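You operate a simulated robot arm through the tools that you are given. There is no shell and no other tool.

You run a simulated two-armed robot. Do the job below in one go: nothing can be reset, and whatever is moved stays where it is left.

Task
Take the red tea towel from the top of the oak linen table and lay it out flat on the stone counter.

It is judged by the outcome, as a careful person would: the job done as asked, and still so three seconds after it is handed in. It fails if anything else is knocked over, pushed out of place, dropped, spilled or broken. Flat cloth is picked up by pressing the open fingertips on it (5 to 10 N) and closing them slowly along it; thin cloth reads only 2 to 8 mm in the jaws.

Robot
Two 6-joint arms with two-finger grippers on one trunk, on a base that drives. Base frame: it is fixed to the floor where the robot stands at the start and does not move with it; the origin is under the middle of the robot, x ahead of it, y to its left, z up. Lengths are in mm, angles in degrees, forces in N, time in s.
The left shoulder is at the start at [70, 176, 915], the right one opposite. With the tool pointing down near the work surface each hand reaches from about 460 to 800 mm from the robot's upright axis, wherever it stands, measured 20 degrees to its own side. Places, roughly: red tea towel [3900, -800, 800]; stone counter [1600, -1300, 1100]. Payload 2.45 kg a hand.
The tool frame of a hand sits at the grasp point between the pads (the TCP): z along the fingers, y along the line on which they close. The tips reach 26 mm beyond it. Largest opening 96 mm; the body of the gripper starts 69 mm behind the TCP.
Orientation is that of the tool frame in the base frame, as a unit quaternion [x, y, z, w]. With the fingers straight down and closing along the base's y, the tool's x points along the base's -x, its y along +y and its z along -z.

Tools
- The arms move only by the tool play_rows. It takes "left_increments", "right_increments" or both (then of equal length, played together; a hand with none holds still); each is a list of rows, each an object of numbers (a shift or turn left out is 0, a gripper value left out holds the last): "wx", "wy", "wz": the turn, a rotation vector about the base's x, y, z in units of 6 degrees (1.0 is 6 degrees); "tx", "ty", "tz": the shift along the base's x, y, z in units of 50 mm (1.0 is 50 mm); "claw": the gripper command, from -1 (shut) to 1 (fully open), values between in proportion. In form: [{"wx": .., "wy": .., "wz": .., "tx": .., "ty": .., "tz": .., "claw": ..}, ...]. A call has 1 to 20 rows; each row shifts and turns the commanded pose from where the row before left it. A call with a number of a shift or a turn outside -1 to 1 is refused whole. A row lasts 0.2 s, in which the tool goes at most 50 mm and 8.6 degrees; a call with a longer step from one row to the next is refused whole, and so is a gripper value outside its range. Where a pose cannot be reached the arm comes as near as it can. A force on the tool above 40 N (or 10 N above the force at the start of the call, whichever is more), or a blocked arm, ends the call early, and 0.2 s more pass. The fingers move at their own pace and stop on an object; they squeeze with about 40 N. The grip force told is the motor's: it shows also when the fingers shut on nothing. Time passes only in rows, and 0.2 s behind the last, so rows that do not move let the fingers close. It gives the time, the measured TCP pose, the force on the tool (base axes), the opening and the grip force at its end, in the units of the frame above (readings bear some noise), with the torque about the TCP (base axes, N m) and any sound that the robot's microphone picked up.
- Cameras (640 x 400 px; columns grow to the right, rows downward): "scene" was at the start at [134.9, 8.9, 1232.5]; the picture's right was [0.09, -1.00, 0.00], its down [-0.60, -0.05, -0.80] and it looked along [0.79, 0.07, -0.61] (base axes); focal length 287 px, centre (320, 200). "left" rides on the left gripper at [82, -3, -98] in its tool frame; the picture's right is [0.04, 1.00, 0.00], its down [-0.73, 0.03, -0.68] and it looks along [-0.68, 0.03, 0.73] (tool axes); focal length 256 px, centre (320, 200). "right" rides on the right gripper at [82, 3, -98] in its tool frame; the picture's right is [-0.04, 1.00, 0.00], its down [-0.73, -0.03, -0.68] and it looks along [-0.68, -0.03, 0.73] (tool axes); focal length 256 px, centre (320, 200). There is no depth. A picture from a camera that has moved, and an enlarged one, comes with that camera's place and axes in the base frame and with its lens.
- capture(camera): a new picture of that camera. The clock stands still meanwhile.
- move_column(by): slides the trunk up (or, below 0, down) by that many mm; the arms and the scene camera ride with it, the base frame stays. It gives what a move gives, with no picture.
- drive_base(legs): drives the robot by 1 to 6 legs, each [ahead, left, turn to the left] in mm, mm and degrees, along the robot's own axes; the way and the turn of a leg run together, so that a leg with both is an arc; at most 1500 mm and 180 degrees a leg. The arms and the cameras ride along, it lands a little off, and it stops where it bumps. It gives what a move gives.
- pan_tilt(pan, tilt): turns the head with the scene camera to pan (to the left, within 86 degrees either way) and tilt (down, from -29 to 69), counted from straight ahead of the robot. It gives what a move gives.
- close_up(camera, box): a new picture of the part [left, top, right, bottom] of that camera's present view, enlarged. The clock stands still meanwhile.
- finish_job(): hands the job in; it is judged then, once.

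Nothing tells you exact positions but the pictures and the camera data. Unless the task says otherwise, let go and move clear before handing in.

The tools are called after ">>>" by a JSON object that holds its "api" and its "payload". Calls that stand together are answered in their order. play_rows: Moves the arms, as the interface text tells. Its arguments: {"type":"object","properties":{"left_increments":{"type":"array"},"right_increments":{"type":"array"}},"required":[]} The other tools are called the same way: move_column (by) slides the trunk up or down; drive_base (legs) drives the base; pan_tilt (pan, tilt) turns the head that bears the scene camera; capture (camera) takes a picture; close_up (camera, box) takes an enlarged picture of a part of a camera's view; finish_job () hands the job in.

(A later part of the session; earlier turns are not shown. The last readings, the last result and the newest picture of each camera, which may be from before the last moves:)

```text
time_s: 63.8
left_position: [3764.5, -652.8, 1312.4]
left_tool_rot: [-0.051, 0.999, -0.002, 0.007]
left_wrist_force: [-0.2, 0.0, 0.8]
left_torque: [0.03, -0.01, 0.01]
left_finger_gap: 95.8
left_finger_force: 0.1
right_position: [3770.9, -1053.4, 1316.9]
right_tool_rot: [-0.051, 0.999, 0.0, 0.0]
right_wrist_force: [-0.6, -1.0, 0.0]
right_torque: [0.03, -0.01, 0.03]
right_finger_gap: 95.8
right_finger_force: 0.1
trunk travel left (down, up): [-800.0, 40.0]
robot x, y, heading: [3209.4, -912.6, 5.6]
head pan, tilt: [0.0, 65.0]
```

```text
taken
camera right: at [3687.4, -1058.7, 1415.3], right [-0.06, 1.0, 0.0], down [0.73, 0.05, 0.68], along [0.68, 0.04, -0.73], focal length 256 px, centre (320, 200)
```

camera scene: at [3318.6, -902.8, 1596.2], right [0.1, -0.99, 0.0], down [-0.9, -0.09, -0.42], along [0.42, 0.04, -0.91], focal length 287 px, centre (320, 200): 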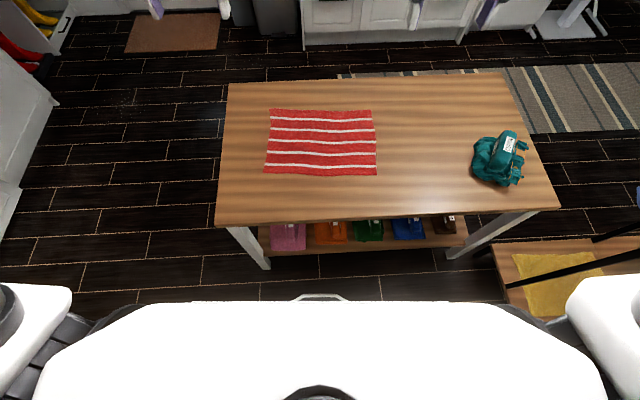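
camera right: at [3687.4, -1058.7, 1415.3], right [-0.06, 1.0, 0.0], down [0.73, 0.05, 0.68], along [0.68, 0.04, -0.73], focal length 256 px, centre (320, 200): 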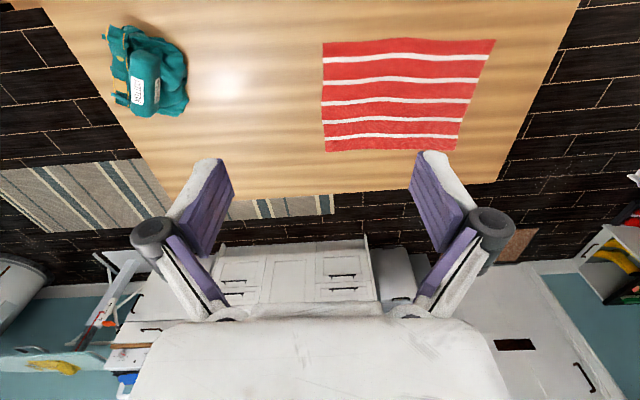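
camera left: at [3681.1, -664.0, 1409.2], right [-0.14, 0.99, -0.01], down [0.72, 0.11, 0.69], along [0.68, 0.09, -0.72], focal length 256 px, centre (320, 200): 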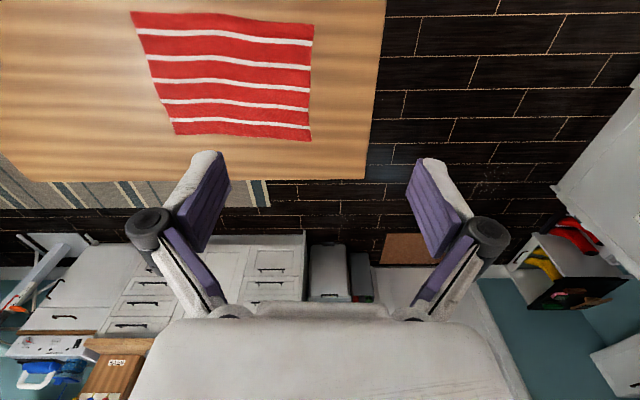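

I triangulate the tabletop at z ≈ 747 and the towel corners at NL [3789,-667], NR [3820,-1050], FR [4107,-1020], FL [4072,-641]. I'll put each hand above its near corner with the fingers part open, then lower the trunk.

>>> {"api": "play_rows", "payload": {"left_increments": [{"tx": 0.5, "ty": -0.58, "claw": -0.08}, {"tx": 0.48, "ty": -0.58}, {}], "right_increments": [{"tx": 0.67, "ty": 0.49, "claw": -0.08}, {"tx": 0.67, "ty": 0.49}, {}]}}

>>> {"api": "move_column", "payload": {"by": -400}}

>>> {"api": "capture", "payload": {"camera": "left"}}

>>> {"api": "capture", "payload": {"camera": "right"}}

>>> {"api": "capture", "payload": {"camera": "scene"}}

```text
time_s: 64.6
left_position: [3811.6, -708.9, 1314.9]
left_tool_rot: [-0.051, 0.999, -0.003, 0.007]
left_wrist_force: [-1.6, 0.2, -0.1]
left_torque: [0.02, -0.03, 0.03]
left_finger_gap: 44.1
left_finger_force: 0.0
right_position: [3835.8, -1005.1, 1317.8]
right_tool_rot: [-0.051, 0.999, -0.002, 0.001]
right_wrist_force: [0.0, -0.4, 0.1]
right_torque: [0.0, -0.01, -0.04]
right_finger_gap: 44.1
right_finger_force: 0.0
trunk travel left (down, up): [-800.0, 40.0]
robot x, y, heading: [3208.1, -916.0, 5.8]
head pan, tilt: [0.0, 65.0]
```

```text
time_s: 68.5
left_position: [3814.5, -708.1, 914.0]
left_tool_rot: [-0.05, 0.999, -0.002, 0.007]
left_wrist_force: [0.4, 0.6, 1.1]
left_torque: [0.01, 0.0, -0.03]
left_finger_gap: 44.1
left_finger_force: 0.0
right_position: [3837.6, -1005.1, 916.4]
right_tool_rot: [-0.05, 0.999, -0.001, 0.001]
right_wrist_force: [0.6, -0.2, 0.3]
right_torque: [0.01, 0.0, 0.01]
right_finger_gap: 44.4
right_finger_force: 0.0
trunk travel left (down, up): [-400.0, 440.0]
robot x, y, heading: [3211.7, -911.0, 5.9]
head pan, tilt: [0.0, 65.0]
```

```text
taken
camera left: at [3730.3, -720.4, 1010.5], right [-0.14, 0.99, -0.01], down [0.72, 0.11, 0.69], along [0.68, 0.09, -0.72], focal length 256 px, centre (320, 200)
```

left: 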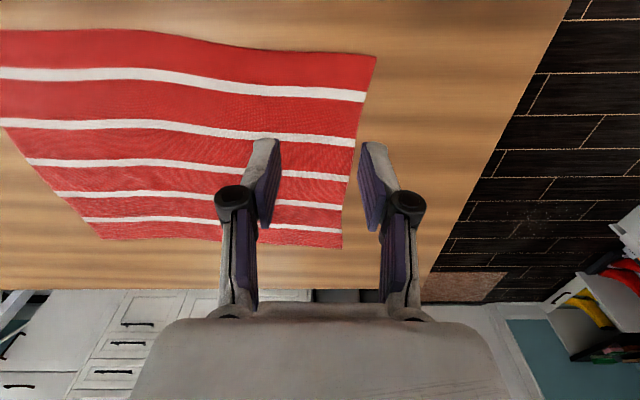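

```text
taken
camera right: at [3755.0, -1009.9, 1015.0], right [-0.06, 1.0, 0.0], down [0.73, 0.05, 0.68], along [0.68, 0.04, -0.73], focal length 256 px, centre (320, 200)
```

right: 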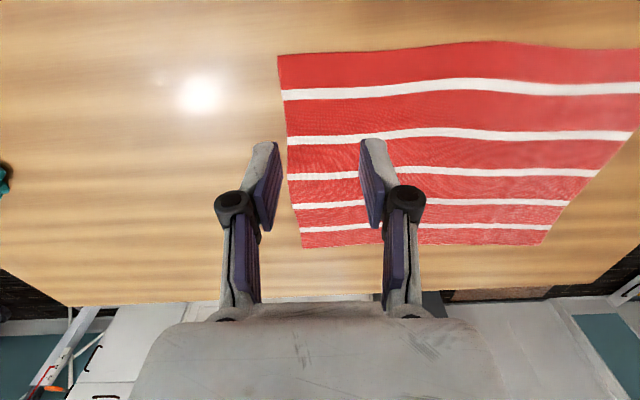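

```text
taken
camera scene: at [3318.4, -902.0, 1196.2], right [0.1, -0.99, 0.0], down [-0.9, -0.09, -0.42], along [0.42, 0.04, -0.91], focal length 287 px, centre (320, 200)
```

scene: 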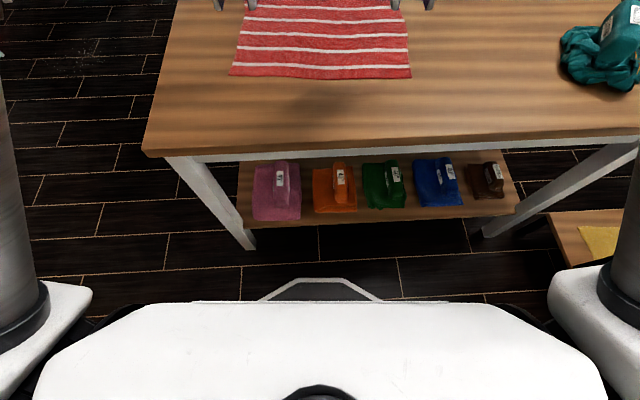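

Both hands are over the near corners, fingers inside the cloth by about 20 mm from the near edge and 45 mm from each side. I'll lower the trunk further, then feel for contact with small steps.

>>> {"api": "move_column", "payload": {"by": -105}}

>>> {"api": "play_rows", "payload": {"left_increments": [{"tz": -0.2, "tx": 0.02}, {"tz": -0.2}, {"tz": -0.14}, {}], "right_increments": [{"tz": -0.2, "tx": 0.06}, {"tz": -0.2}, {"tz": -0.2}, {}]}}

>>> {"api": "capture", "payload": {"camera": "left"}}

>>> {"api": "capture", "payload": {"camera": "right"}}

```text
time_s: 69.8
left_position: [3813.4, -709.4, 808.2]
left_tool_rot: [-0.051, 0.999, -0.002, 0.007]
left_wrist_force: [0.1, 0.3, -0.3]
left_torque: [-0.03, -0.01, -0.01]
left_finger_gap: 44.2
left_finger_force: 0.1
right_position: [3837.2, -1004.6, 812.5]
right_tool_rot: [-0.051, 0.999, 0.0, -0.001]
right_wrist_force: [-0.2, 0.4, 0.2]
right_torque: [0.01, -0.01, -0.01]
right_finger_gap: 43.9
right_finger_force: 0.0
trunk travel left (down, up): [-295.0, 545.0]
robot x, y, heading: [3213.9, -912.1, 6.1]
head pan, tilt: [0.0, 65.0]
```

```text
time_s: 70.8
left_position: [3812.7, -709.4, 787.2]
left_tool_rot: [-0.049, 0.999, -0.001, 0.011]
left_wrist_force: [1.4, 2.3, 23.0]
left_torque: [-0.35, 0.03, -0.01]
left_finger_gap: 36.3
left_finger_force: 0.1
right_position: [3838.2, -1005.1, 785.3]
right_tool_rot: [-0.05, 0.999, 0.001, 0.004]
right_wrist_force: [2.2, 5.3, 17.8]
right_torque: [0.58, 0.05, -0.1]
right_finger_gap: 44.1
right_finger_force: 8.2
trunk travel left (down, up): [-295.0, 545.0]
robot x, y, heading: [3212.6, -915.1, 5.7]
head pan, tilt: [0.0, 65.0]
```

```text
taken
camera left: at [3728.1, -721.0, 883.6], right [-0.14, 0.99, -0.01], down [0.71, 0.1, 0.69], along [0.69, 0.09, -0.72], focal length 256 px, centre (320, 200)
```

left: 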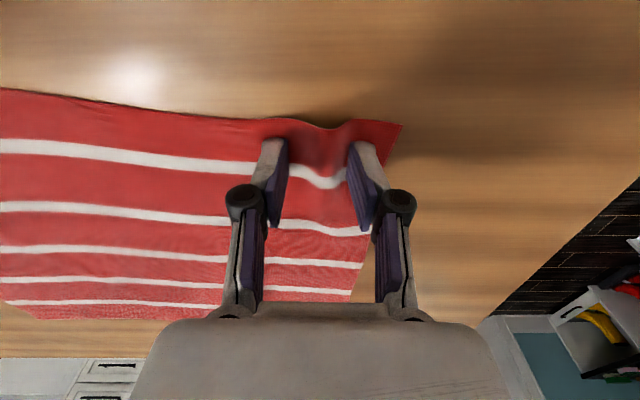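

```text
taken
camera right: at [3755.3, -1010.1, 883.4], right [-0.06, 1.0, 0.0], down [0.73, 0.04, 0.68], along [0.68, 0.04, -0.73], focal length 256 px, centre (320, 200)
```

right: 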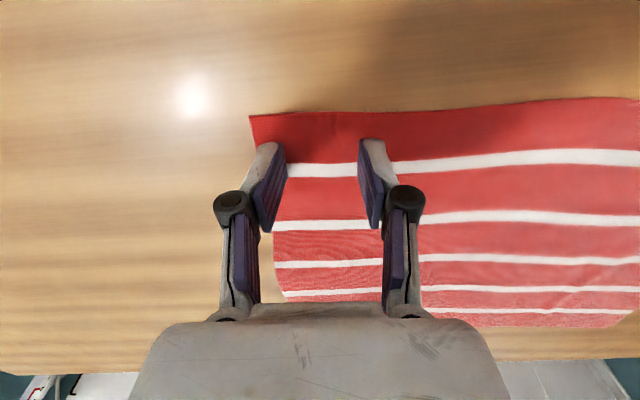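

Contact came at tabletop z ≈ 760, a bit firm (23 N and 18 N). I'll ease to under 10 N, then close slowly part-way and check the force.

>>> {"api": "play_rows", "payload": {"left_increments": [{"tz": 0.04}, {"tz": 0.04}, {}, {"claw": -0.25}, {"claw": -0.32}, {"claw": -0.39}, {"claw": -0.46}, {}], "right_increments": [{"tz": 0.02}, {"tz": 0.02}, {}, {"claw": -0.15}, {"claw": -0.25}, {"claw": -0.35}, {"claw": -0.45}, {}]}}

>>> {"api": "capture", "payload": {"camera": "left"}}

>>> {"api": "capture", "payload": {"camera": "right"}}

```text
time_s: 72.6
left_position: [3813.5, -708.6, 785.9]
left_tool_rot: [-0.051, 0.999, -0.002, 0.008]
left_wrist_force: [0.4, -1.6, 8.8]
left_torque: [-0.14, 0.04, 0.03]
left_finger_gap: 27.0
left_finger_force: 0.0
right_position: [3838.4, -1006.4, 787.7]
right_tool_rot: [-0.051, 0.999, -0.001, 0.002]
right_wrist_force: [2.1, 1.0, 22.1]
right_torque: [0.37, 0.04, -0.05]
right_finger_gap: 25.3
right_finger_force: 0.0
trunk travel left (down, up): [-295.0, 545.0]
robot x, y, heading: [3209.1, -917.7, 5.9]
head pan, tilt: [0.0, 65.0]
```

```text
taken
camera left: at [3728.6, -720.0, 884.6], right [-0.14, 0.99, -0.01], down [0.71, 0.11, 0.69], along [0.69, 0.09, -0.72], focal length 256 px, centre (320, 200)
```

left: 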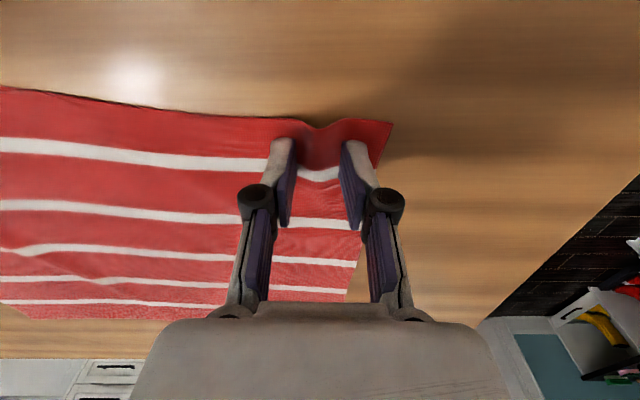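

```text
taken
camera right: at [3755.7, -1010.1, 884.8], right [-0.06, 1.0, 0.0], down [0.73, 0.05, 0.68], along [0.68, 0.04, -0.73], focal length 256 px, centre (320, 200)
```

right: 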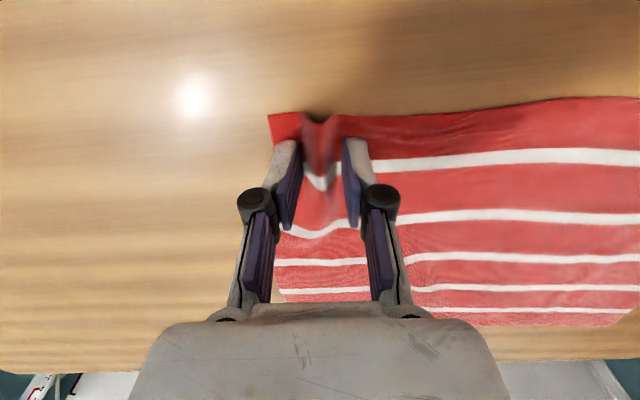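

Folds are forming in both grips. I'll ease the right hand up slightly and keep closing slowly until both are shut on the cloth.

>>> {"api": "play_rows", "payload": {"left_increments": [{"claw": -0.52}, {"claw": -0.6}, {"claw": -0.68, "tz": 0.01}, {"claw": -0.76, "tz": 0.01}, {"claw": -0.84, "tz": 0.01}, {"claw": -0.92}, {"claw": -1.0}, {}, {}], "right_increments": [{"tz": 0.04, "claw": -0.5}, {"claw": -0.58, "tz": 0.01}, {"claw": -0.66, "tz": 0.01}, {"claw": -0.74, "tz": 0.01}, {"claw": -0.82}, {"claw": -0.9}, {"claw": -1.0}, {}, {}]}}

>>> {"api": "capture", "payload": {"camera": "left"}}

>>> {"api": "capture", "payload": {"camera": "right"}}

```text
time_s: 74.6
left_position: [3815.6, -708.0, 786.5]
left_tool_rot: [-0.051, 0.999, -0.002, 0.007]
left_wrist_force: [-0.5, -4.7, 13.5]
left_torque: [-0.34, -0.11, 0.01]
left_finger_gap: 1.3
left_finger_force: 30.8
right_position: [3840.8, -1004.6, 789.4]
right_tool_rot: [-0.051, 0.999, 0.0, 0.001]
right_wrist_force: [-1.4, 3.5, 2.5]
right_torque: [0.11, -0.03, 0.07]
right_finger_gap: 1.5
right_finger_force: 28.4
trunk travel left (down, up): [-295.0, 545.0]
robot x, y, heading: [3210.2, -917.2, 5.8]
head pan, tilt: [0.0, 65.0]
```

```text
taken
camera left: at [3731.1, -720.4, 884.3], right [-0.14, 0.99, -0.01], down [0.72, 0.11, 0.69], along [0.68, 0.09, -0.72], focal length 256 px, centre (320, 200)
```

left: 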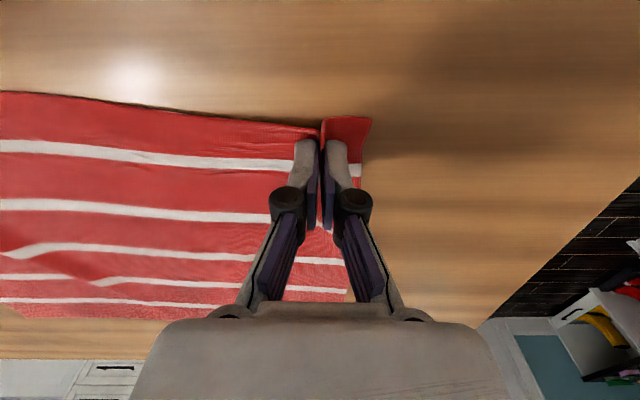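

```text
taken
camera right: at [3757.9, -1009.9, 886.2], right [-0.06, 1.0, 0.0], down [0.73, 0.05, 0.68], along [0.68, 0.04, -0.73], focal length 256 px, centre (320, 200)
```

right: 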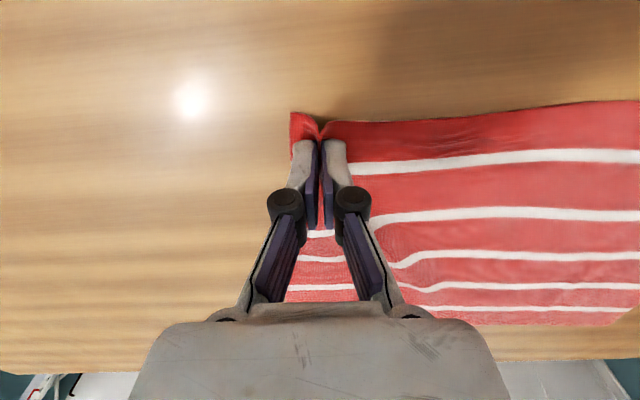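

Both grips read about 1.4 mm, which is borderline, so I'll lift a little and see whether the cloth comes along.

>>> {"api": "play_rows", "payload": {"left_increments": [{"tz": 0.2}, {"tz": 0.3}, {"tz": 0.3}, {}], "right_increments": [{"tz": 0.2}, {"tz": 0.3}, {"tz": 0.3}, {}]}}

>>> {"api": "capture", "payload": {"camera": "left"}}

>>> {"api": "capture", "payload": {"camera": "right"}}

```text
time_s: 75.6
left_position: [3815.9, -708.4, 826.1]
left_tool_rot: [-0.051, 0.999, -0.002, 0.007]
left_wrist_force: [0.3, -2.1, 0.0]
left_torque: [-0.11, 0.0, -0.02]
left_finger_gap: 1.0
left_finger_force: 27.4
right_position: [3839.9, -1005.4, 827.1]
right_tool_rot: [-0.051, 0.999, -0.001, 0.0]
right_wrist_force: [-0.8, 1.1, -0.2]
right_torque: [0.06, 0.0, 0.01]
right_finger_gap: 0.7
right_finger_force: 27.9
trunk travel left (down, up): [-295.0, 545.0]
robot x, y, heading: [3210.9, -920.6, 5.7]
head pan, tilt: [0.0, 65.0]
```

```text
taken
camera left: at [3732.2, -719.9, 924.1], right [-0.14, 0.99, -0.01], down [0.72, 0.11, 0.69], along [0.68, 0.09, -0.73], focal length 256 px, centre (320, 200)
```

left: 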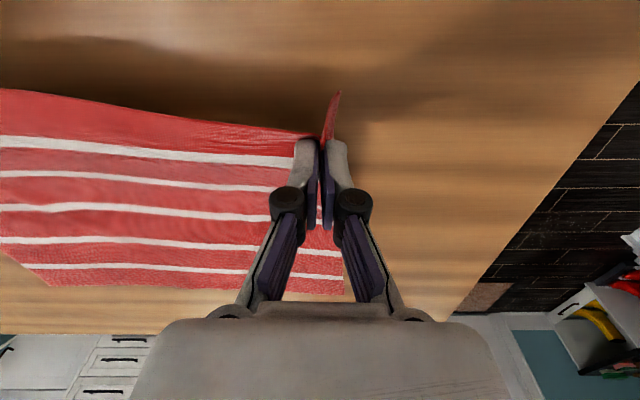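

```text
taken
camera right: at [3758.4, -1009.9, 925.1], right [-0.06, 1.0, 0.0], down [0.73, 0.05, 0.68], along [0.68, 0.04, -0.73], focal length 256 px, centre (320, 200)
```

right: 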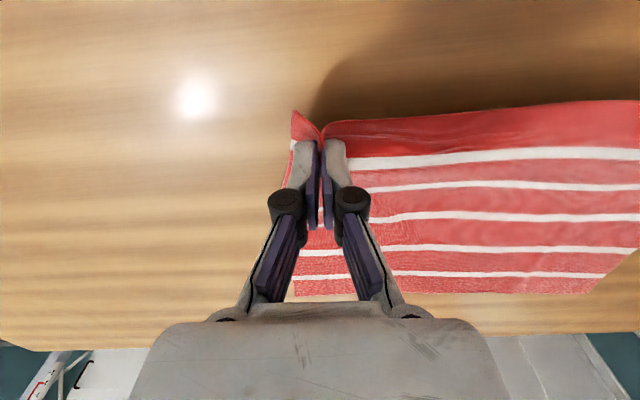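

The towel came up with both hands. I'll raise the trunk so it hangs clear of the table.

>>> {"api": "move_column", "payload": {"by": 200}}

>>> {"api": "pan_tilt", "payload": {"pan": 0, "tilt": 40}}

>>> {"api": "capture", "payload": {"camera": "scene"}}

>>> {"api": "move_column", "payload": {"by": 300}}

>>> {"api": "capture", "payload": {"camera": "scene"}}

>>> {"api": "capture", "payload": {"camera": "left"}}

>>> {"api": "capture", "payload": {"camera": "right"}}

```text
time_s: 77.8
left_position: [3815.1, -708.3, 1026.7]
left_tool_rot: [-0.05, 0.999, -0.002, 0.007]
left_wrist_force: [0.2, 0.0, 0.2]
left_torque: [0.02, 0.06, 0.01]
left_finger_gap: 3.5
left_finger_force: 37.2
right_position: [3841.4, -1003.7, 1027.6]
right_tool_rot: [-0.051, 0.999, 0.0, 0.0]
right_wrist_force: [-1.0, -0.8, 0.3]
right_torque: [0.01, -0.02, 0.01]
right_finger_gap: 0.6
right_finger_force: 28.9
trunk travel left (down, up): [-495.0, 345.0]
robot x, y, heading: [3212.8, -918.7, 5.6]
head pan, tilt: [0.0, 65.0]
```

```text
time_s: 78.7
left_position: [3815.3, -708.5, 1027.6]
left_tool_rot: [-0.051, 0.999, -0.002, 0.007]
left_wrist_force: [0.0, -0.5, 3.6]
left_torque: [0.03, -0.02, 0.0]
left_finger_gap: 3.9
left_finger_force: 31.1
right_position: [3840.7, -1005.0, 1027.0]
right_tool_rot: [-0.051, 0.999, -0.001, 0.0]
right_wrist_force: [0.3, -0.2, 0.2]
right_torque: [0.02, -0.01, -0.01]
right_finger_gap: 4.1
right_finger_force: 34.2
trunk travel left (down, up): [-495.0, 345.0]
robot x, y, heading: [3207.7, -916.8, 5.7]
head pan, tilt: [0.0, 40.0]
```

```text
taken
camera scene: at [3342.5, -899.6, 1323.4], right [0.1, -0.99, 0.0], down [-0.64, -0.06, -0.77], along [0.76, 0.08, -0.64], focal length 287 px, centre (320, 200)
```

scene: 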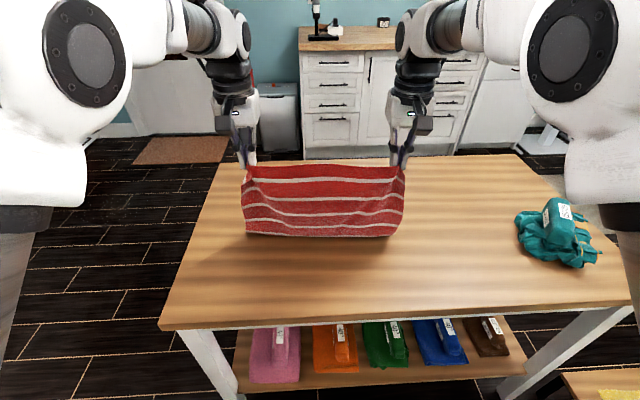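

```text
time_s: 81.7
left_position: [3816.1, -708.9, 1327.0]
left_tool_rot: [-0.05, 0.999, -0.003, 0.007]
left_wrist_force: [0.3, 0.1, 1.1]
left_torque: [0.03, 0.02, 0.0]
left_finger_gap: 1.3
left_finger_force: 31.7
right_position: [3841.2, -1004.6, 1327.0]
right_tool_rot: [-0.051, 0.999, 0.001, -0.001]
right_wrist_force: [0.4, -0.4, -1.0]
right_torque: [-0.05, 0.02, -0.03]
right_finger_gap: 3.4
right_finger_force: 37.1
trunk travel left (down, up): [-795.0, 45.0]
robot x, y, heading: [3207.7, -912.7, 6.0]
head pan, tilt: [0.0, 40.0]
```

```text
taken
camera scene: at [3342.5, -899.6, 1623.5], right [0.1, -0.99, 0.0], down [-0.64, -0.06, -0.77], along [0.76, 0.08, -0.64], focal length 287 px, centre (320, 200)
```

scene: 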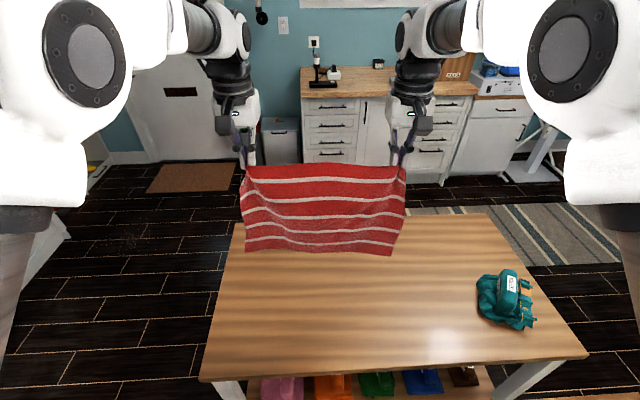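

```text
taken
camera left: at [3731.9, -720.0, 1424.2], right [-0.14, 0.99, -0.01], down [0.72, 0.11, 0.69], along [0.68, 0.09, -0.72], focal length 256 px, centre (320, 200)
```

left: 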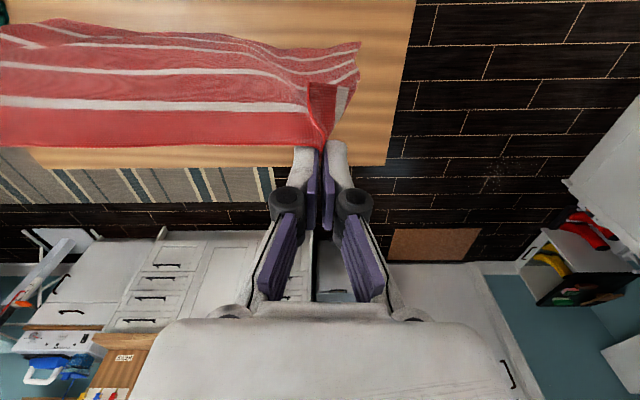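

```text
taken
camera right: at [3758.2, -1009.9, 1425.1], right [-0.06, 1.0, 0.0], down [0.73, 0.05, 0.68], along [0.68, 0.04, -0.73], focal length 256 px, centre (320, 200)
```

right: 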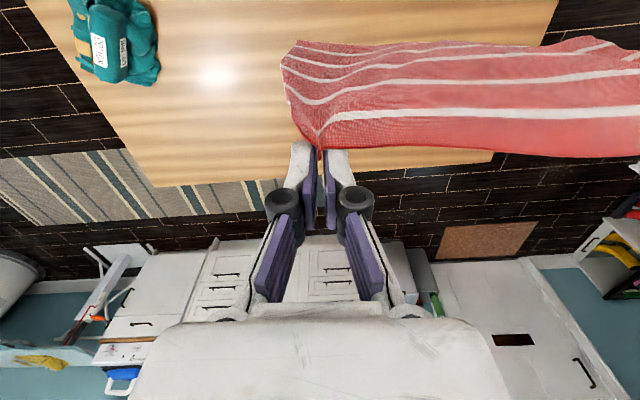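

The towel hangs cleanly from both hands. I'll raise it to its carrying height so the bottom clears the counter, then drive back to the open spot by the counter corner and check.

>>> {"api": "move_column", "payload": {"by": 44}}

>>> {"api": "play_rows", "payload": {"left_increments": [{"tz": 0.2}, {"tz": 0.25}, {"tz": 0.25}, {"tz": 0.25}, {"tz": 0.2}, {}, {}], "right_increments": [{"tz": 0.2}, {"tz": 0.25}, {"tz": 0.25}, {"tz": 0.25}, {"tz": 0.2}, {}, {}]}}

>>> {"api": "drive_base", "payload": {"legs": [[0, 0, -49.3], [-1100, 0, 0], [-467, 0, 0]]}}

>>> {"api": "capture", "payload": {"camera": "scene"}}

```text
time_s: 82.6
left_position: [3816.2, -708.7, 1370.1]
left_tool_rot: [-0.05, 0.999, -0.003, 0.007]
left_wrist_force: [0.9, -0.3, 4.1]
left_torque: [0.07, 0.05, 0.0]
left_finger_gap: 0.8
left_finger_force: 29.2
right_position: [3841.2, -1004.6, 1371.0]
right_tool_rot: [-0.051, 0.999, 0.0, 0.0]
right_wrist_force: [-0.4, 1.6, 1.6]
right_torque: [-0.02, -0.02, -0.02]
right_finger_gap: 1.8
right_finger_force: 33.6
trunk travel left (down, up): [-839.0, 1.0]
robot x, y, heading: [3211.6, -915.5, 5.8]
head pan, tilt: [0.0, 40.0]
```

```text
time_s: 84.2
left_position: [3816.2, -709.0, 1429.6]
left_tool_rot: [-0.051, 0.999, -0.002, 0.008]
left_wrist_force: [-0.9, 0.3, 0.7]
left_torque: [-0.03, -0.02, -0.01]
left_finger_gap: 2.6
left_finger_force: 35.5
right_position: [3840.9, -1005.5, 1428.0]
right_tool_rot: [-0.051, 0.999, 0.0, 0.0]
right_wrist_force: [-1.1, 0.2, 1.0]
right_torque: [-0.01, -0.03, 0.0]
right_finger_gap: 0.6
right_finger_force: 30.5
trunk travel left (down, up): [-839.0, 1.0]
robot x, y, heading: [3210.2, -914.2, 6.0]
head pan, tilt: [0.0, 40.0]
```

```text
time_s: 94.5
left_position: [2603.7, -161.9, 1427.7]
left_tool_rot: [0.355, 0.935, -0.005, 0.005]
left_wrist_force: [0.7, 1.1, 0.5]
left_torque: [0.03, -0.01, 0.01]
left_finger_gap: 3.4
left_finger_force: 36.7
right_position: [2402.3, -381.3, 1427.9]
right_tool_rot: [0.354, 0.935, 0.0, -0.001]
right_wrist_force: [-0.4, 0.4, 3.3]
right_torque: [0.05, 0.0, 0.0]
right_finger_gap: 3.0
right_finger_force: 31.2
trunk travel left (down, up): [-839.0, 1.0]
robot x, y, heading: [2037.4, 148.6, -41.7]
head pan, tilt: [0.0, 40.0]
```

```text
taken
camera scene: at [2140.3, 54.7, 1667.2], right [-0.66, -0.75, 0.0], down [-0.48, 0.43, -0.76], along [0.57, -0.51, -0.64], focal length 287 px, centre (320, 200)
```

scene: 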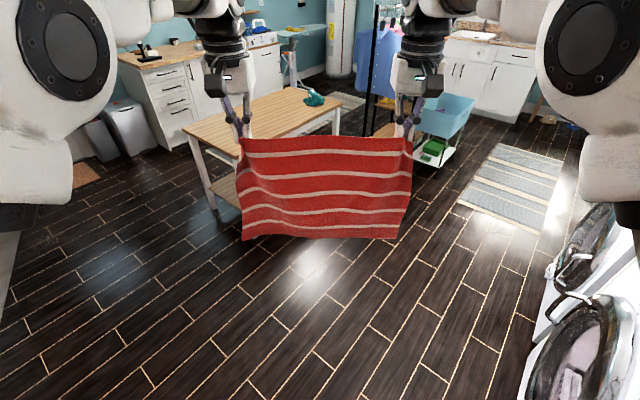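

Still holding well, with the towel bottom around z = 1126, above the counter top at about 1086. I'll turn to face the counter direction and take a look before sidestepping.

>>> {"api": "drive_base", "payload": {"legs": [[0, 0, -39.3]]}}

>>> {"api": "capture", "payload": {"camera": "scene"}}

>>> {"api": "pan_tilt", "payload": {"pan": -35, "tilt": 40}}

>>> {"api": "capture", "payload": {"camera": "scene"}}

>>> {"api": "capture", "payload": {"camera": "right"}}

```text
time_s: 96.7
left_position: [2281.9, -446.8, 1428.7]
left_tool_rot: [0.648, 0.762, -0.008, 0.004]
left_wrist_force: [-0.2, 0.5, 0.4]
left_torque: [0.0, 0.0, 0.01]
left_finger_gap: 1.3
left_finger_force: 31.8
right_position: [1985.8, -489.5, 1427.5]
right_tool_rot: [0.648, 0.762, -0.001, -0.001]
right_wrist_force: [1.4, -1.0, 1.4]
right_torque: [-0.01, -0.02, 0.01]
right_finger_gap: 2.8
right_finger_force: 29.4
trunk travel left (down, up): [-839.0, 1.0]
robot x, y, heading: [2037.9, 145.0, -80.8]
head pan, tilt: [0.0, 40.0]
```

```text
taken
camera scene: at [2060.0, 12.8, 1667.5], right [-0.99, -0.16, 0.0], down [-0.1, 0.63, -0.77], along [0.12, -0.76, -0.64], focal length 287 px, centre (320, 200)
```

scene: 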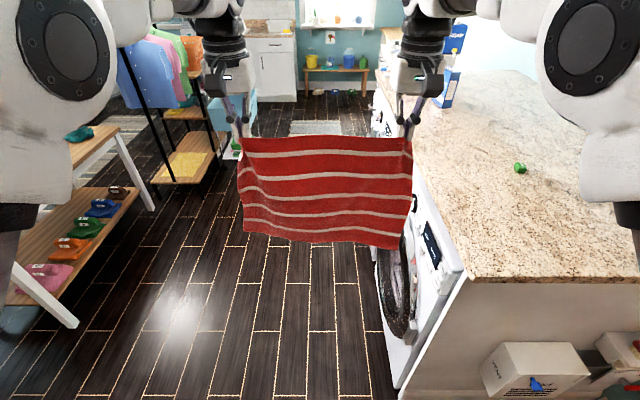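

```text
time_s: 97.7
left_position: [2279.2, -447.9, 1429.4]
left_tool_rot: [0.649, 0.761, -0.005, 0.003]
left_wrist_force: [0.3, -0.1, -0.4]
left_torque: [-0.04, 0.08, 0.01]
left_finger_gap: 3.4
left_finger_force: 30.5
right_position: [1984.5, -490.3, 1427.8]
right_tool_rot: [0.648, 0.762, 0.0, -0.001]
right_wrist_force: [0.2, 1.1, 0.1]
right_torque: [0.05, 0.06, 0.0]
right_finger_gap: 2.6
right_finger_force: 35.8
trunk travel left (down, up): [-839.0, 1.0]
robot x, y, heading: [2036.9, 142.5, -80.4]
head pan, tilt: [-35.0, 40.0]
```

```text
taken
camera scene: at [2008.2, 19.8, 1667.5], right [-0.9, 0.44, 0.0], down [0.28, 0.58, -0.77], along [-0.33, -0.69, -0.64], focal length 287 px, centre (320, 200)
```

scene: 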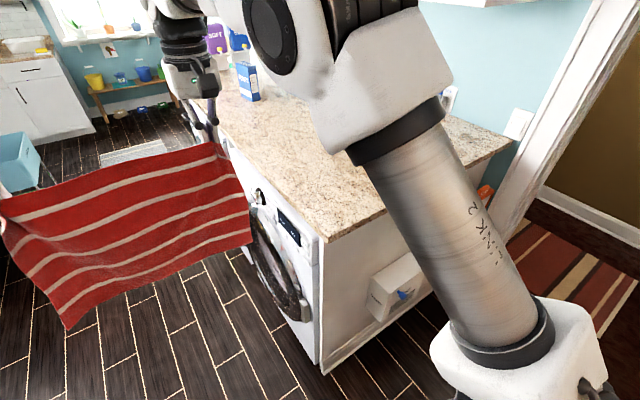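

```text
taken
camera right: at [1974.2, -409.1, 1526.1], right [0.99, 0.12, 0.0], down [0.09, -0.73, 0.68], along [0.08, -0.67, -0.73], focal length 256 px, centre (320, 200)
```

right: 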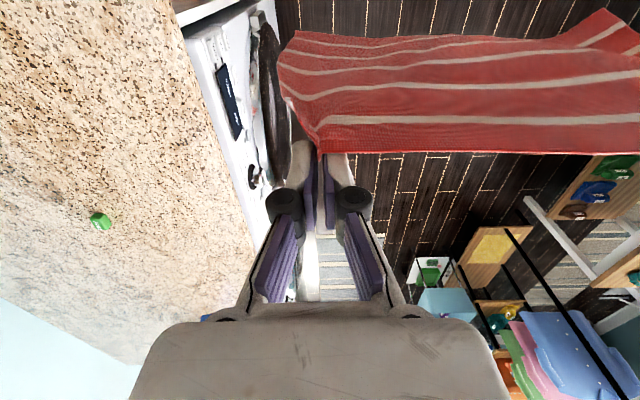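

The counter corner is confirmed at about [1769,-439] (z ≈ 1086), and the green cube is about 460 mm in from the aisle edge. I'll sidestep right along the aisle so the towel is centred about 225 mm from the washer-side edge, then check.

>>> {"api": "drive_base", "payload": {"legs": [[0, -580, -0.4]]}}

>>> {"api": "pan_tilt", "payload": {"pan": 0, "tilt": 45}}

>>> {"api": "capture", "payload": {"camera": "scene"}}

>>> {"api": "capture", "payload": {"camera": "right"}}

>>> {"api": "capture", "payload": {"camera": "left"}}

```text
time_s: 101.0
left_position: [1709.1, -539.6, 1428.1]
left_tool_rot: [0.649, 0.761, -0.006, 0.003]
left_wrist_force: [0.0, -0.1, 1.2]
left_torque: [0.04, -0.02, -0.02]
left_finger_gap: 3.3
left_finger_force: 36.3
right_position: [1414.4, -582.6, 1427.4]
right_tool_rot: [0.648, 0.761, -0.001, 0.0]
right_wrist_force: [0.2, -1.5, 1.3]
right_torque: [-0.03, 0.04, 0.02]
right_finger_gap: 1.0
right_finger_force: 30.2
trunk travel left (down, up): [-839.0, 1.0]
robot x, y, heading: [1468.4, 52.5, -81.0]
head pan, tilt: [-35.0, 40.0]
```

```text
time_s: 102.0
left_position: [1708.0, -539.5, 1427.5]
left_tool_rot: [0.649, 0.761, -0.006, 0.004]
left_wrist_force: [0.8, -0.2, -3.6]
left_torque: [-0.01, -0.03, 0.0]
left_finger_gap: 3.5
left_finger_force: 28.3
right_position: [1411.8, -582.1, 1427.5]
right_tool_rot: [0.648, 0.762, -0.001, 0.0]
right_wrist_force: [-0.4, -1.2, 1.2]
right_torque: [0.02, -0.04, -0.01]
right_finger_gap: 2.8
right_finger_force: 29.8
trunk travel left (down, up): [-839.0, 1.0]
robot x, y, heading: [1465.9, 50.8, -80.7]
head pan, tilt: [0.0, 45.0]
```

```text
taken
camera scene: at [1485.4, -75.9, 1660.2], right [-0.99, -0.16, 0.0], down [-0.11, 0.7, -0.71], along [0.11, -0.7, -0.71], focal length 287 px, centre (320, 200)
```

scene: 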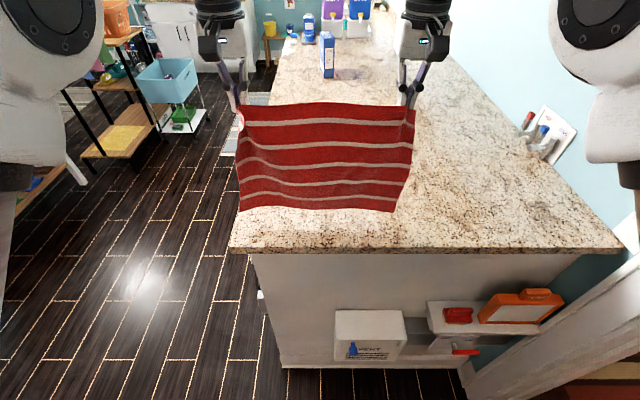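

```text
taken
camera right: at [1401.8, -501.0, 1526.2], right [0.99, 0.12, 0.0], down [0.09, -0.73, 0.68], along [0.08, -0.67, -0.73], focal length 256 px, centre (320, 200)
```

right: 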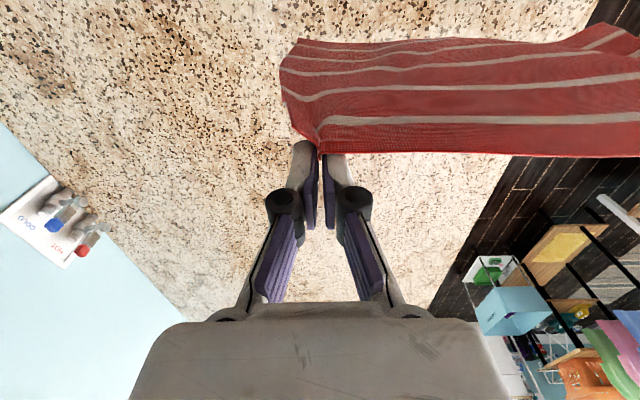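

```text
taken
camera left: at [1691.1, -459.0, 1525.9], right [0.98, 0.2, -0.01], down [0.15, -0.71, 0.69], along [0.13, -0.68, -0.72], focal length 256 px, centre (320, 200)
```

left: 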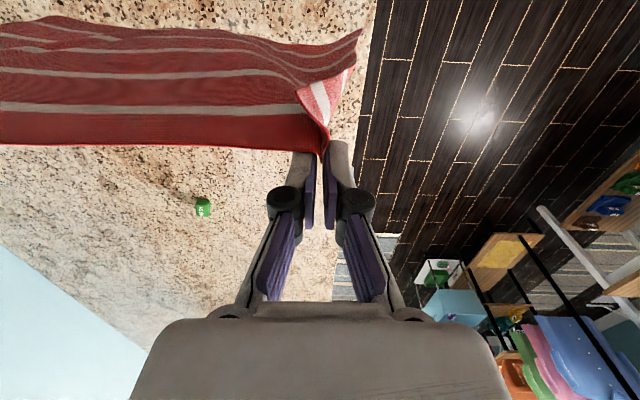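

The towel hangs over the counter near the aisle edge with roughly 40 mm of clearance, and the cube is about 475 mm in. I'll move forward 160 mm towards the counter, keeping clear of the vent box on its side.

>>> {"api": "drive_base", "payload": {"legs": [[160, -8, -0.3]]}}

>>> {"api": "play_rows", "payload": {"left_increments": [{"tx": 0.04, "ty": -0.26, "tz": -0.05}, {"tx": 0.055, "ty": -0.34, "tz": -0.05}, {"tx": 0.055, "ty": -0.34, "tz": -0.05}, {"tx": 0.055, "ty": -0.34, "tz": -0.05}, {"tx": 0.055, "ty": -0.34, "tz": -0.05}, {"tx": 0.055, "ty": -0.34, "tz": -0.05}, {"tx": 0.055, "ty": -0.34, "tz": -0.05}, {"tx": 0.04, "ty": -0.26, "tz": -0.05}, {}, {}, {}, {}], "right_increments": [{"tx": 0.04, "ty": -0.26, "tz": -0.05}, {"tx": 0.055, "ty": -0.34, "tz": -0.05}, {"tx": 0.055, "ty": -0.34, "tz": -0.05}, {"tx": 0.055, "ty": -0.34, "tz": -0.05}, {"tx": 0.055, "ty": -0.34, "tz": -0.05}, {"tx": 0.055, "ty": -0.34, "tz": -0.05}, {"tx": 0.055, "ty": -0.34, "tz": -0.05}, {"tx": 0.04, "ty": -0.26, "tz": -0.05}, {}, {}, {}, {}]}}

>>> {"api": "capture", "payload": {"camera": "scene"}}

>>> {"api": "capture", "payload": {"camera": "left"}}

>>> {"api": "capture", "payload": {"camera": "right"}}

```text
time_s: 103.5
left_position: [1717.4, -700.3, 1431.3]
left_tool_rot: [0.653, 0.758, -0.008, 0.004]
left_wrist_force: [-0.4, -0.6, 0.0]
left_torque: [-0.05, -0.04, 0.0]
left_finger_gap: 3.6
left_finger_force: 37.3
right_position: [1422.4, -739.7, 1430.7]
right_tool_rot: [0.652, 0.758, -0.002, 0.0]
right_wrist_force: [0.1, 1.3, -0.1]
right_torque: [-0.04, -0.03, 0.02]
right_finger_gap: 3.3
right_finger_force: 36.6
trunk travel left (down, up): [-839.0, 1.0]
robot x, y, heading: [1481.4, -106.4, -81.3]
head pan, tilt: [0.0, 45.0]
```

```text
time_s: 106.0
left_position: [1740.1, -786.4, 1398.6]
left_tool_rot: [0.653, 0.758, -0.006, 0.004]
left_wrist_force: [-1.4, -1.1, 0.6]
left_torque: [-0.01, 0.06, 0.03]
left_finger_gap: 0.0
left_finger_force: 29.7
left hand out of reach, approached as far as the arm can: row 5, 6, 7, 8
right_position: [1429.0, -832.6, 1394.4]
right_tool_rot: [0.652, 0.759, 0.0, -0.001]
right_wrist_force: [0.2, 0.5, 0.2]
right_torque: [-0.02, -0.04, -0.04]
right_finger_gap: 1.9
right_finger_force: 28.9
right hand out of reach, approached as far as the arm can: row 5, 6, 7, 8
trunk travel left (down, up): [-839.0, 1.0]
robot x, y, heading: [1485.1, -105.7, -81.4]
head pan, tilt: [0.0, 45.0]
```

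```text
taken
camera scene: at [1501.3, -236.9, 1660.2], right [-0.99, -0.15, 0.0], down [-0.11, 0.7, -0.71], along [0.11, -0.7, -0.71], focal length 287 px, centre (320, 200)
```

scene: 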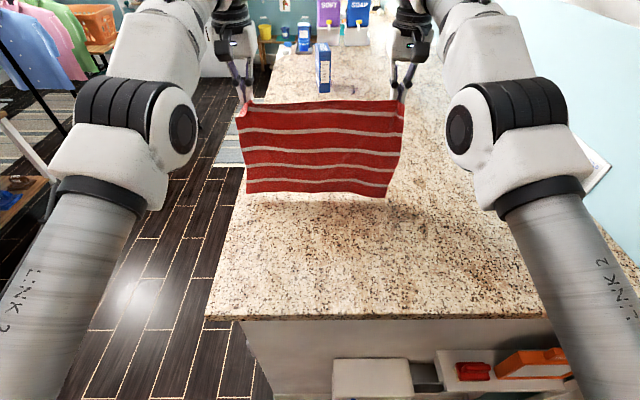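

```text
taken
camera left: at [1725.5, -704.8, 1496.4], right [0.98, 0.19, -0.01], down [0.14, -0.71, 0.69], along [0.13, -0.68, -0.72], focal length 256 px, centre (320, 200)
```

left: 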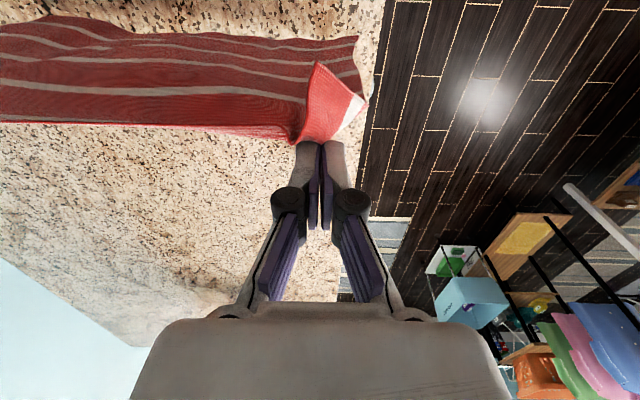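

```text
taken
camera right: at [1418.8, -751.5, 1492.7], right [0.99, 0.11, 0.0], down [0.08, -0.73, 0.68], along [0.07, -0.68, -0.73], focal length 256 px, centre (320, 200)
```

right: 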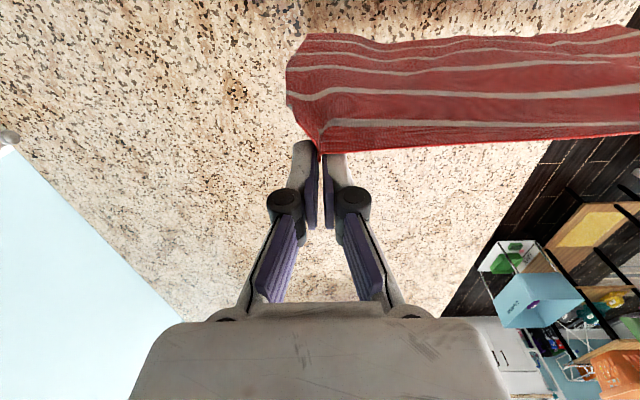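

The arms reached their limit about 340 mm in, with the towel bottom just above the counter and the left corner held near the fingertips. I'll start laying it now: down and back towards me so the cloth trails away flat, then check.

>>> {"api": "play_rows", "payload": {"left_increments": [{"tx": -0.024, "ty": 0.152, "tz": -0.132}, {"tx": -0.024, "ty": 0.152, "tz": -0.132}, {"tx": -0.024, "ty": 0.152, "tz": -0.132}, {"tx": -0.024, "ty": 0.152, "tz": -0.132}, {"tx": -0.024, "ty": 0.152, "tz": -0.132}, {"tx": -0.024, "ty": 0.152, "tz": -0.132}, {"tx": -0.024, "ty": 0.152, "tz": -0.132}, {"tx": -0.024, "ty": 0.152, "tz": -0.132}, {"tx": -0.024, "ty": 0.152, "tz": -0.132}, {"tx": -0.024, "ty": 0.152, "tz": -0.132}], "right_increments": [{"tx": -0.024, "ty": 0.152, "tz": -0.132}, {"tx": -0.024, "ty": 0.152, "tz": -0.132}, {"tx": -0.024, "ty": 0.152, "tz": -0.132}, {"tx": -0.024, "ty": 0.152, "tz": -0.132}, {"tx": -0.024, "ty": 0.152, "tz": -0.132}, {"tx": -0.024, "ty": 0.152, "tz": -0.132}, {"tx": -0.024, "ty": 0.152, "tz": -0.132}, {"tx": -0.024, "ty": 0.152, "tz": -0.132}, {"tx": -0.024, "ty": 0.152, "tz": -0.132}, {"tx": -0.024, "ty": 0.152, "tz": -0.132}]}}

>>> {"api": "capture", "payload": {"camera": "scene"}}

>>> {"api": "capture", "payload": {"camera": "left"}}

>>> {"api": "capture", "payload": {"camera": "right"}}

```text
time_s: 108.2
left_position: [1730.2, -710.9, 1334.2]
left_tool_rot: [0.653, 0.757, -0.007, 0.004]
left_wrist_force: [-1.0, -0.1, 0.0]
left_torque: [-0.03, 0.02, 0.03]
left_finger_gap: 0.0
left_finger_force: 29.7
right_position: [1415.9, -757.9, 1328.8]
right_tool_rot: [0.652, 0.758, -0.001, 0.0]
right_wrist_force: [4.7, 0.3, 1.3]
right_torque: [-0.01, -0.11, -0.05]
right_finger_gap: 0.8
right_finger_force: 30.4
trunk travel left (down, up): [-839.0, 1.0]
robot x, y, heading: [1479.3, -106.5, -81.4]
head pan, tilt: [0.0, 45.0]
```

```text
taken
camera scene: at [1501.2, -236.3, 1660.3], right [-0.99, -0.15, 0.0], down [-0.11, 0.7, -0.71], along [0.11, -0.7, -0.71], focal length 287 px, centre (320, 200)
```

scene: 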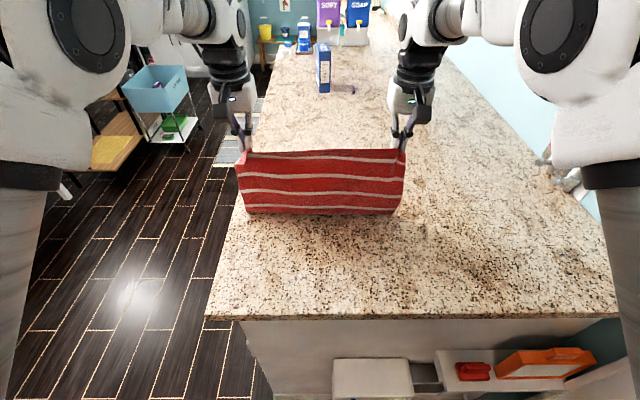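

```text
taken
camera left: at [1713.6, -629.3, 1431.0], right [0.98, 0.19, -0.01], down [0.14, -0.71, 0.69], along [0.12, -0.68, -0.72], focal length 256 px, centre (320, 200)
```

left: 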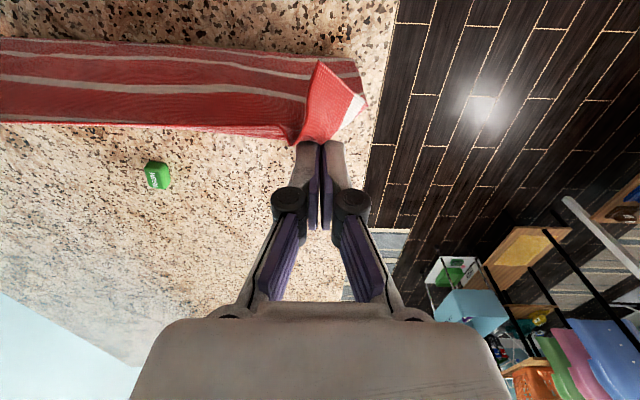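

```text
taken
camera right: at [1407.0, -675.8, 1426.7], right [0.99, 0.11, 0.0], down [0.08, -0.73, 0.68], along [0.07, -0.68, -0.73], focal length 256 px, centre (320, 200)
```

right: 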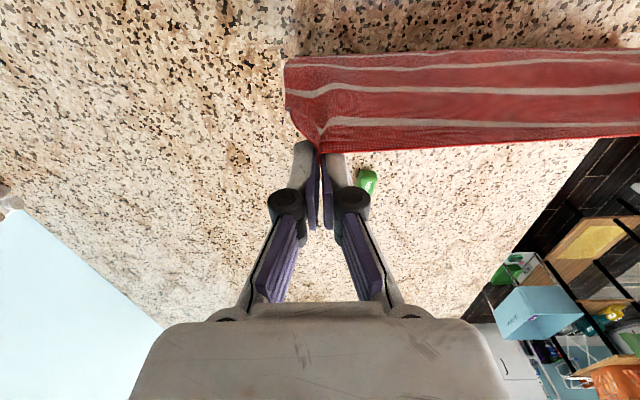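

The bottom strip is already lying on the counter trailing away from me, and the cube is well beyond it. I'll continue back and down along an arc, easing the hands slightly together.

>>> {"api": "play_rows", "payload": {"left_increments": [{"tx": -0.061, "ty": 0.262, "tz": -0.08}, {"tx": -0.061, "ty": 0.262, "tz": -0.08}, {"tx": -0.041, "ty": 0.262, "tz": -0.08}, {"tx": -0.041, "ty": 0.262, "tz": -0.08}, {"tx": -0.034, "ty": 0.213, "tz": -0.128}, {"tx": -0.034, "ty": 0.213, "tz": -0.128}, {"tx": -0.034, "ty": 0.213, "tz": -0.128}, {"tx": -0.034, "ty": 0.213, "tz": -0.128}, {"tx": -0.034, "ty": 0.213, "tz": -0.128}], "right_increments": [{"tx": 0.0, "ty": 0.262, "tz": -0.08}, {"tx": 0.0, "ty": 0.262, "tz": -0.07}, {"tx": -0.041, "ty": 0.262, "tz": -0.06}, {"tx": -0.041, "ty": 0.262, "tz": -0.06}, {"tx": -0.034, "ty": 0.213, "tz": -0.128}, {"tx": -0.034, "ty": 0.213, "tz": -0.128}, {"tx": -0.034, "ty": 0.213, "tz": -0.128}, {"tx": -0.034, "ty": 0.213, "tz": -0.128}, {"tx": -0.034, "ty": 0.213, "tz": -0.128}]}}

>>> {"api": "capture", "payload": {"camera": "scene"}}

>>> {"api": "capture", "payload": {"camera": "left"}}

>>> {"api": "capture", "payload": {"camera": "right"}}

```text
time_s: 110.2
left_position: [1712.2, -602.6, 1284.2]
left_tool_rot: [0.652, 0.758, -0.007, 0.004]
left_wrist_force: [0.6, -0.2, -0.1]
left_torque: [-0.01, 0.0, 0.02]
left_finger_gap: 0.1
left_finger_force: 30.3
right_position: [1403.5, -649.2, 1283.5]
right_tool_rot: [0.652, 0.758, -0.002, 0.0]
right_wrist_force: [0.8, 0.4, 1.3]
right_torque: [0.01, 0.0, -0.02]
right_finger_gap: 2.7
right_finger_force: 29.2
trunk travel left (down, up): [-839.0, 1.0]
robot x, y, heading: [1486.7, -106.0, -81.2]
head pan, tilt: [0.0, 45.0]
```

```text
taken
camera scene: at [1501.3, -235.7, 1660.3], right [-0.99, -0.15, 0.0], down [-0.11, 0.7, -0.71], along [0.11, -0.7, -0.71], focal length 287 px, centre (320, 200)
```

scene: 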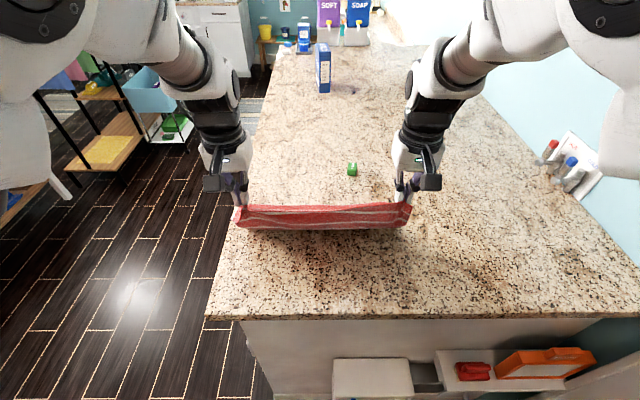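

```text
taken
camera left: at [1694.8, -521.7, 1382.1], right [0.98, 0.19, -0.01], down [0.14, -0.71, 0.69], along [0.13, -0.68, -0.72], focal length 256 px, centre (320, 200)
```

left: 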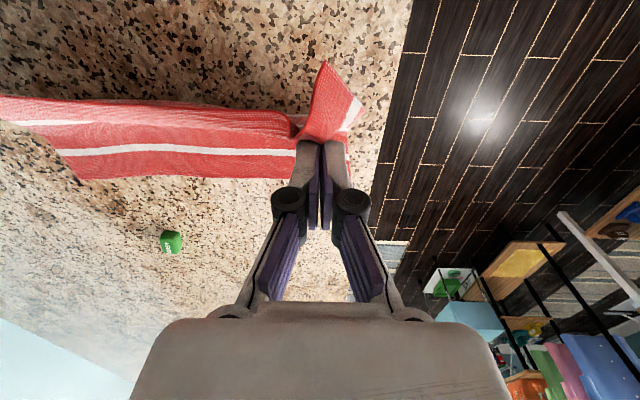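

```text
taken
camera right: at [1393.8, -569.7, 1380.5], right [0.99, 0.11, 0.0], down [0.08, -0.73, 0.68], along [0.07, -0.68, -0.73], focal length 256 px, centre (320, 200)
```

right: 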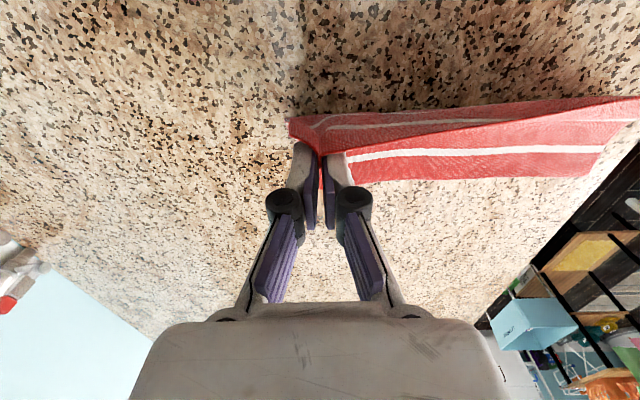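

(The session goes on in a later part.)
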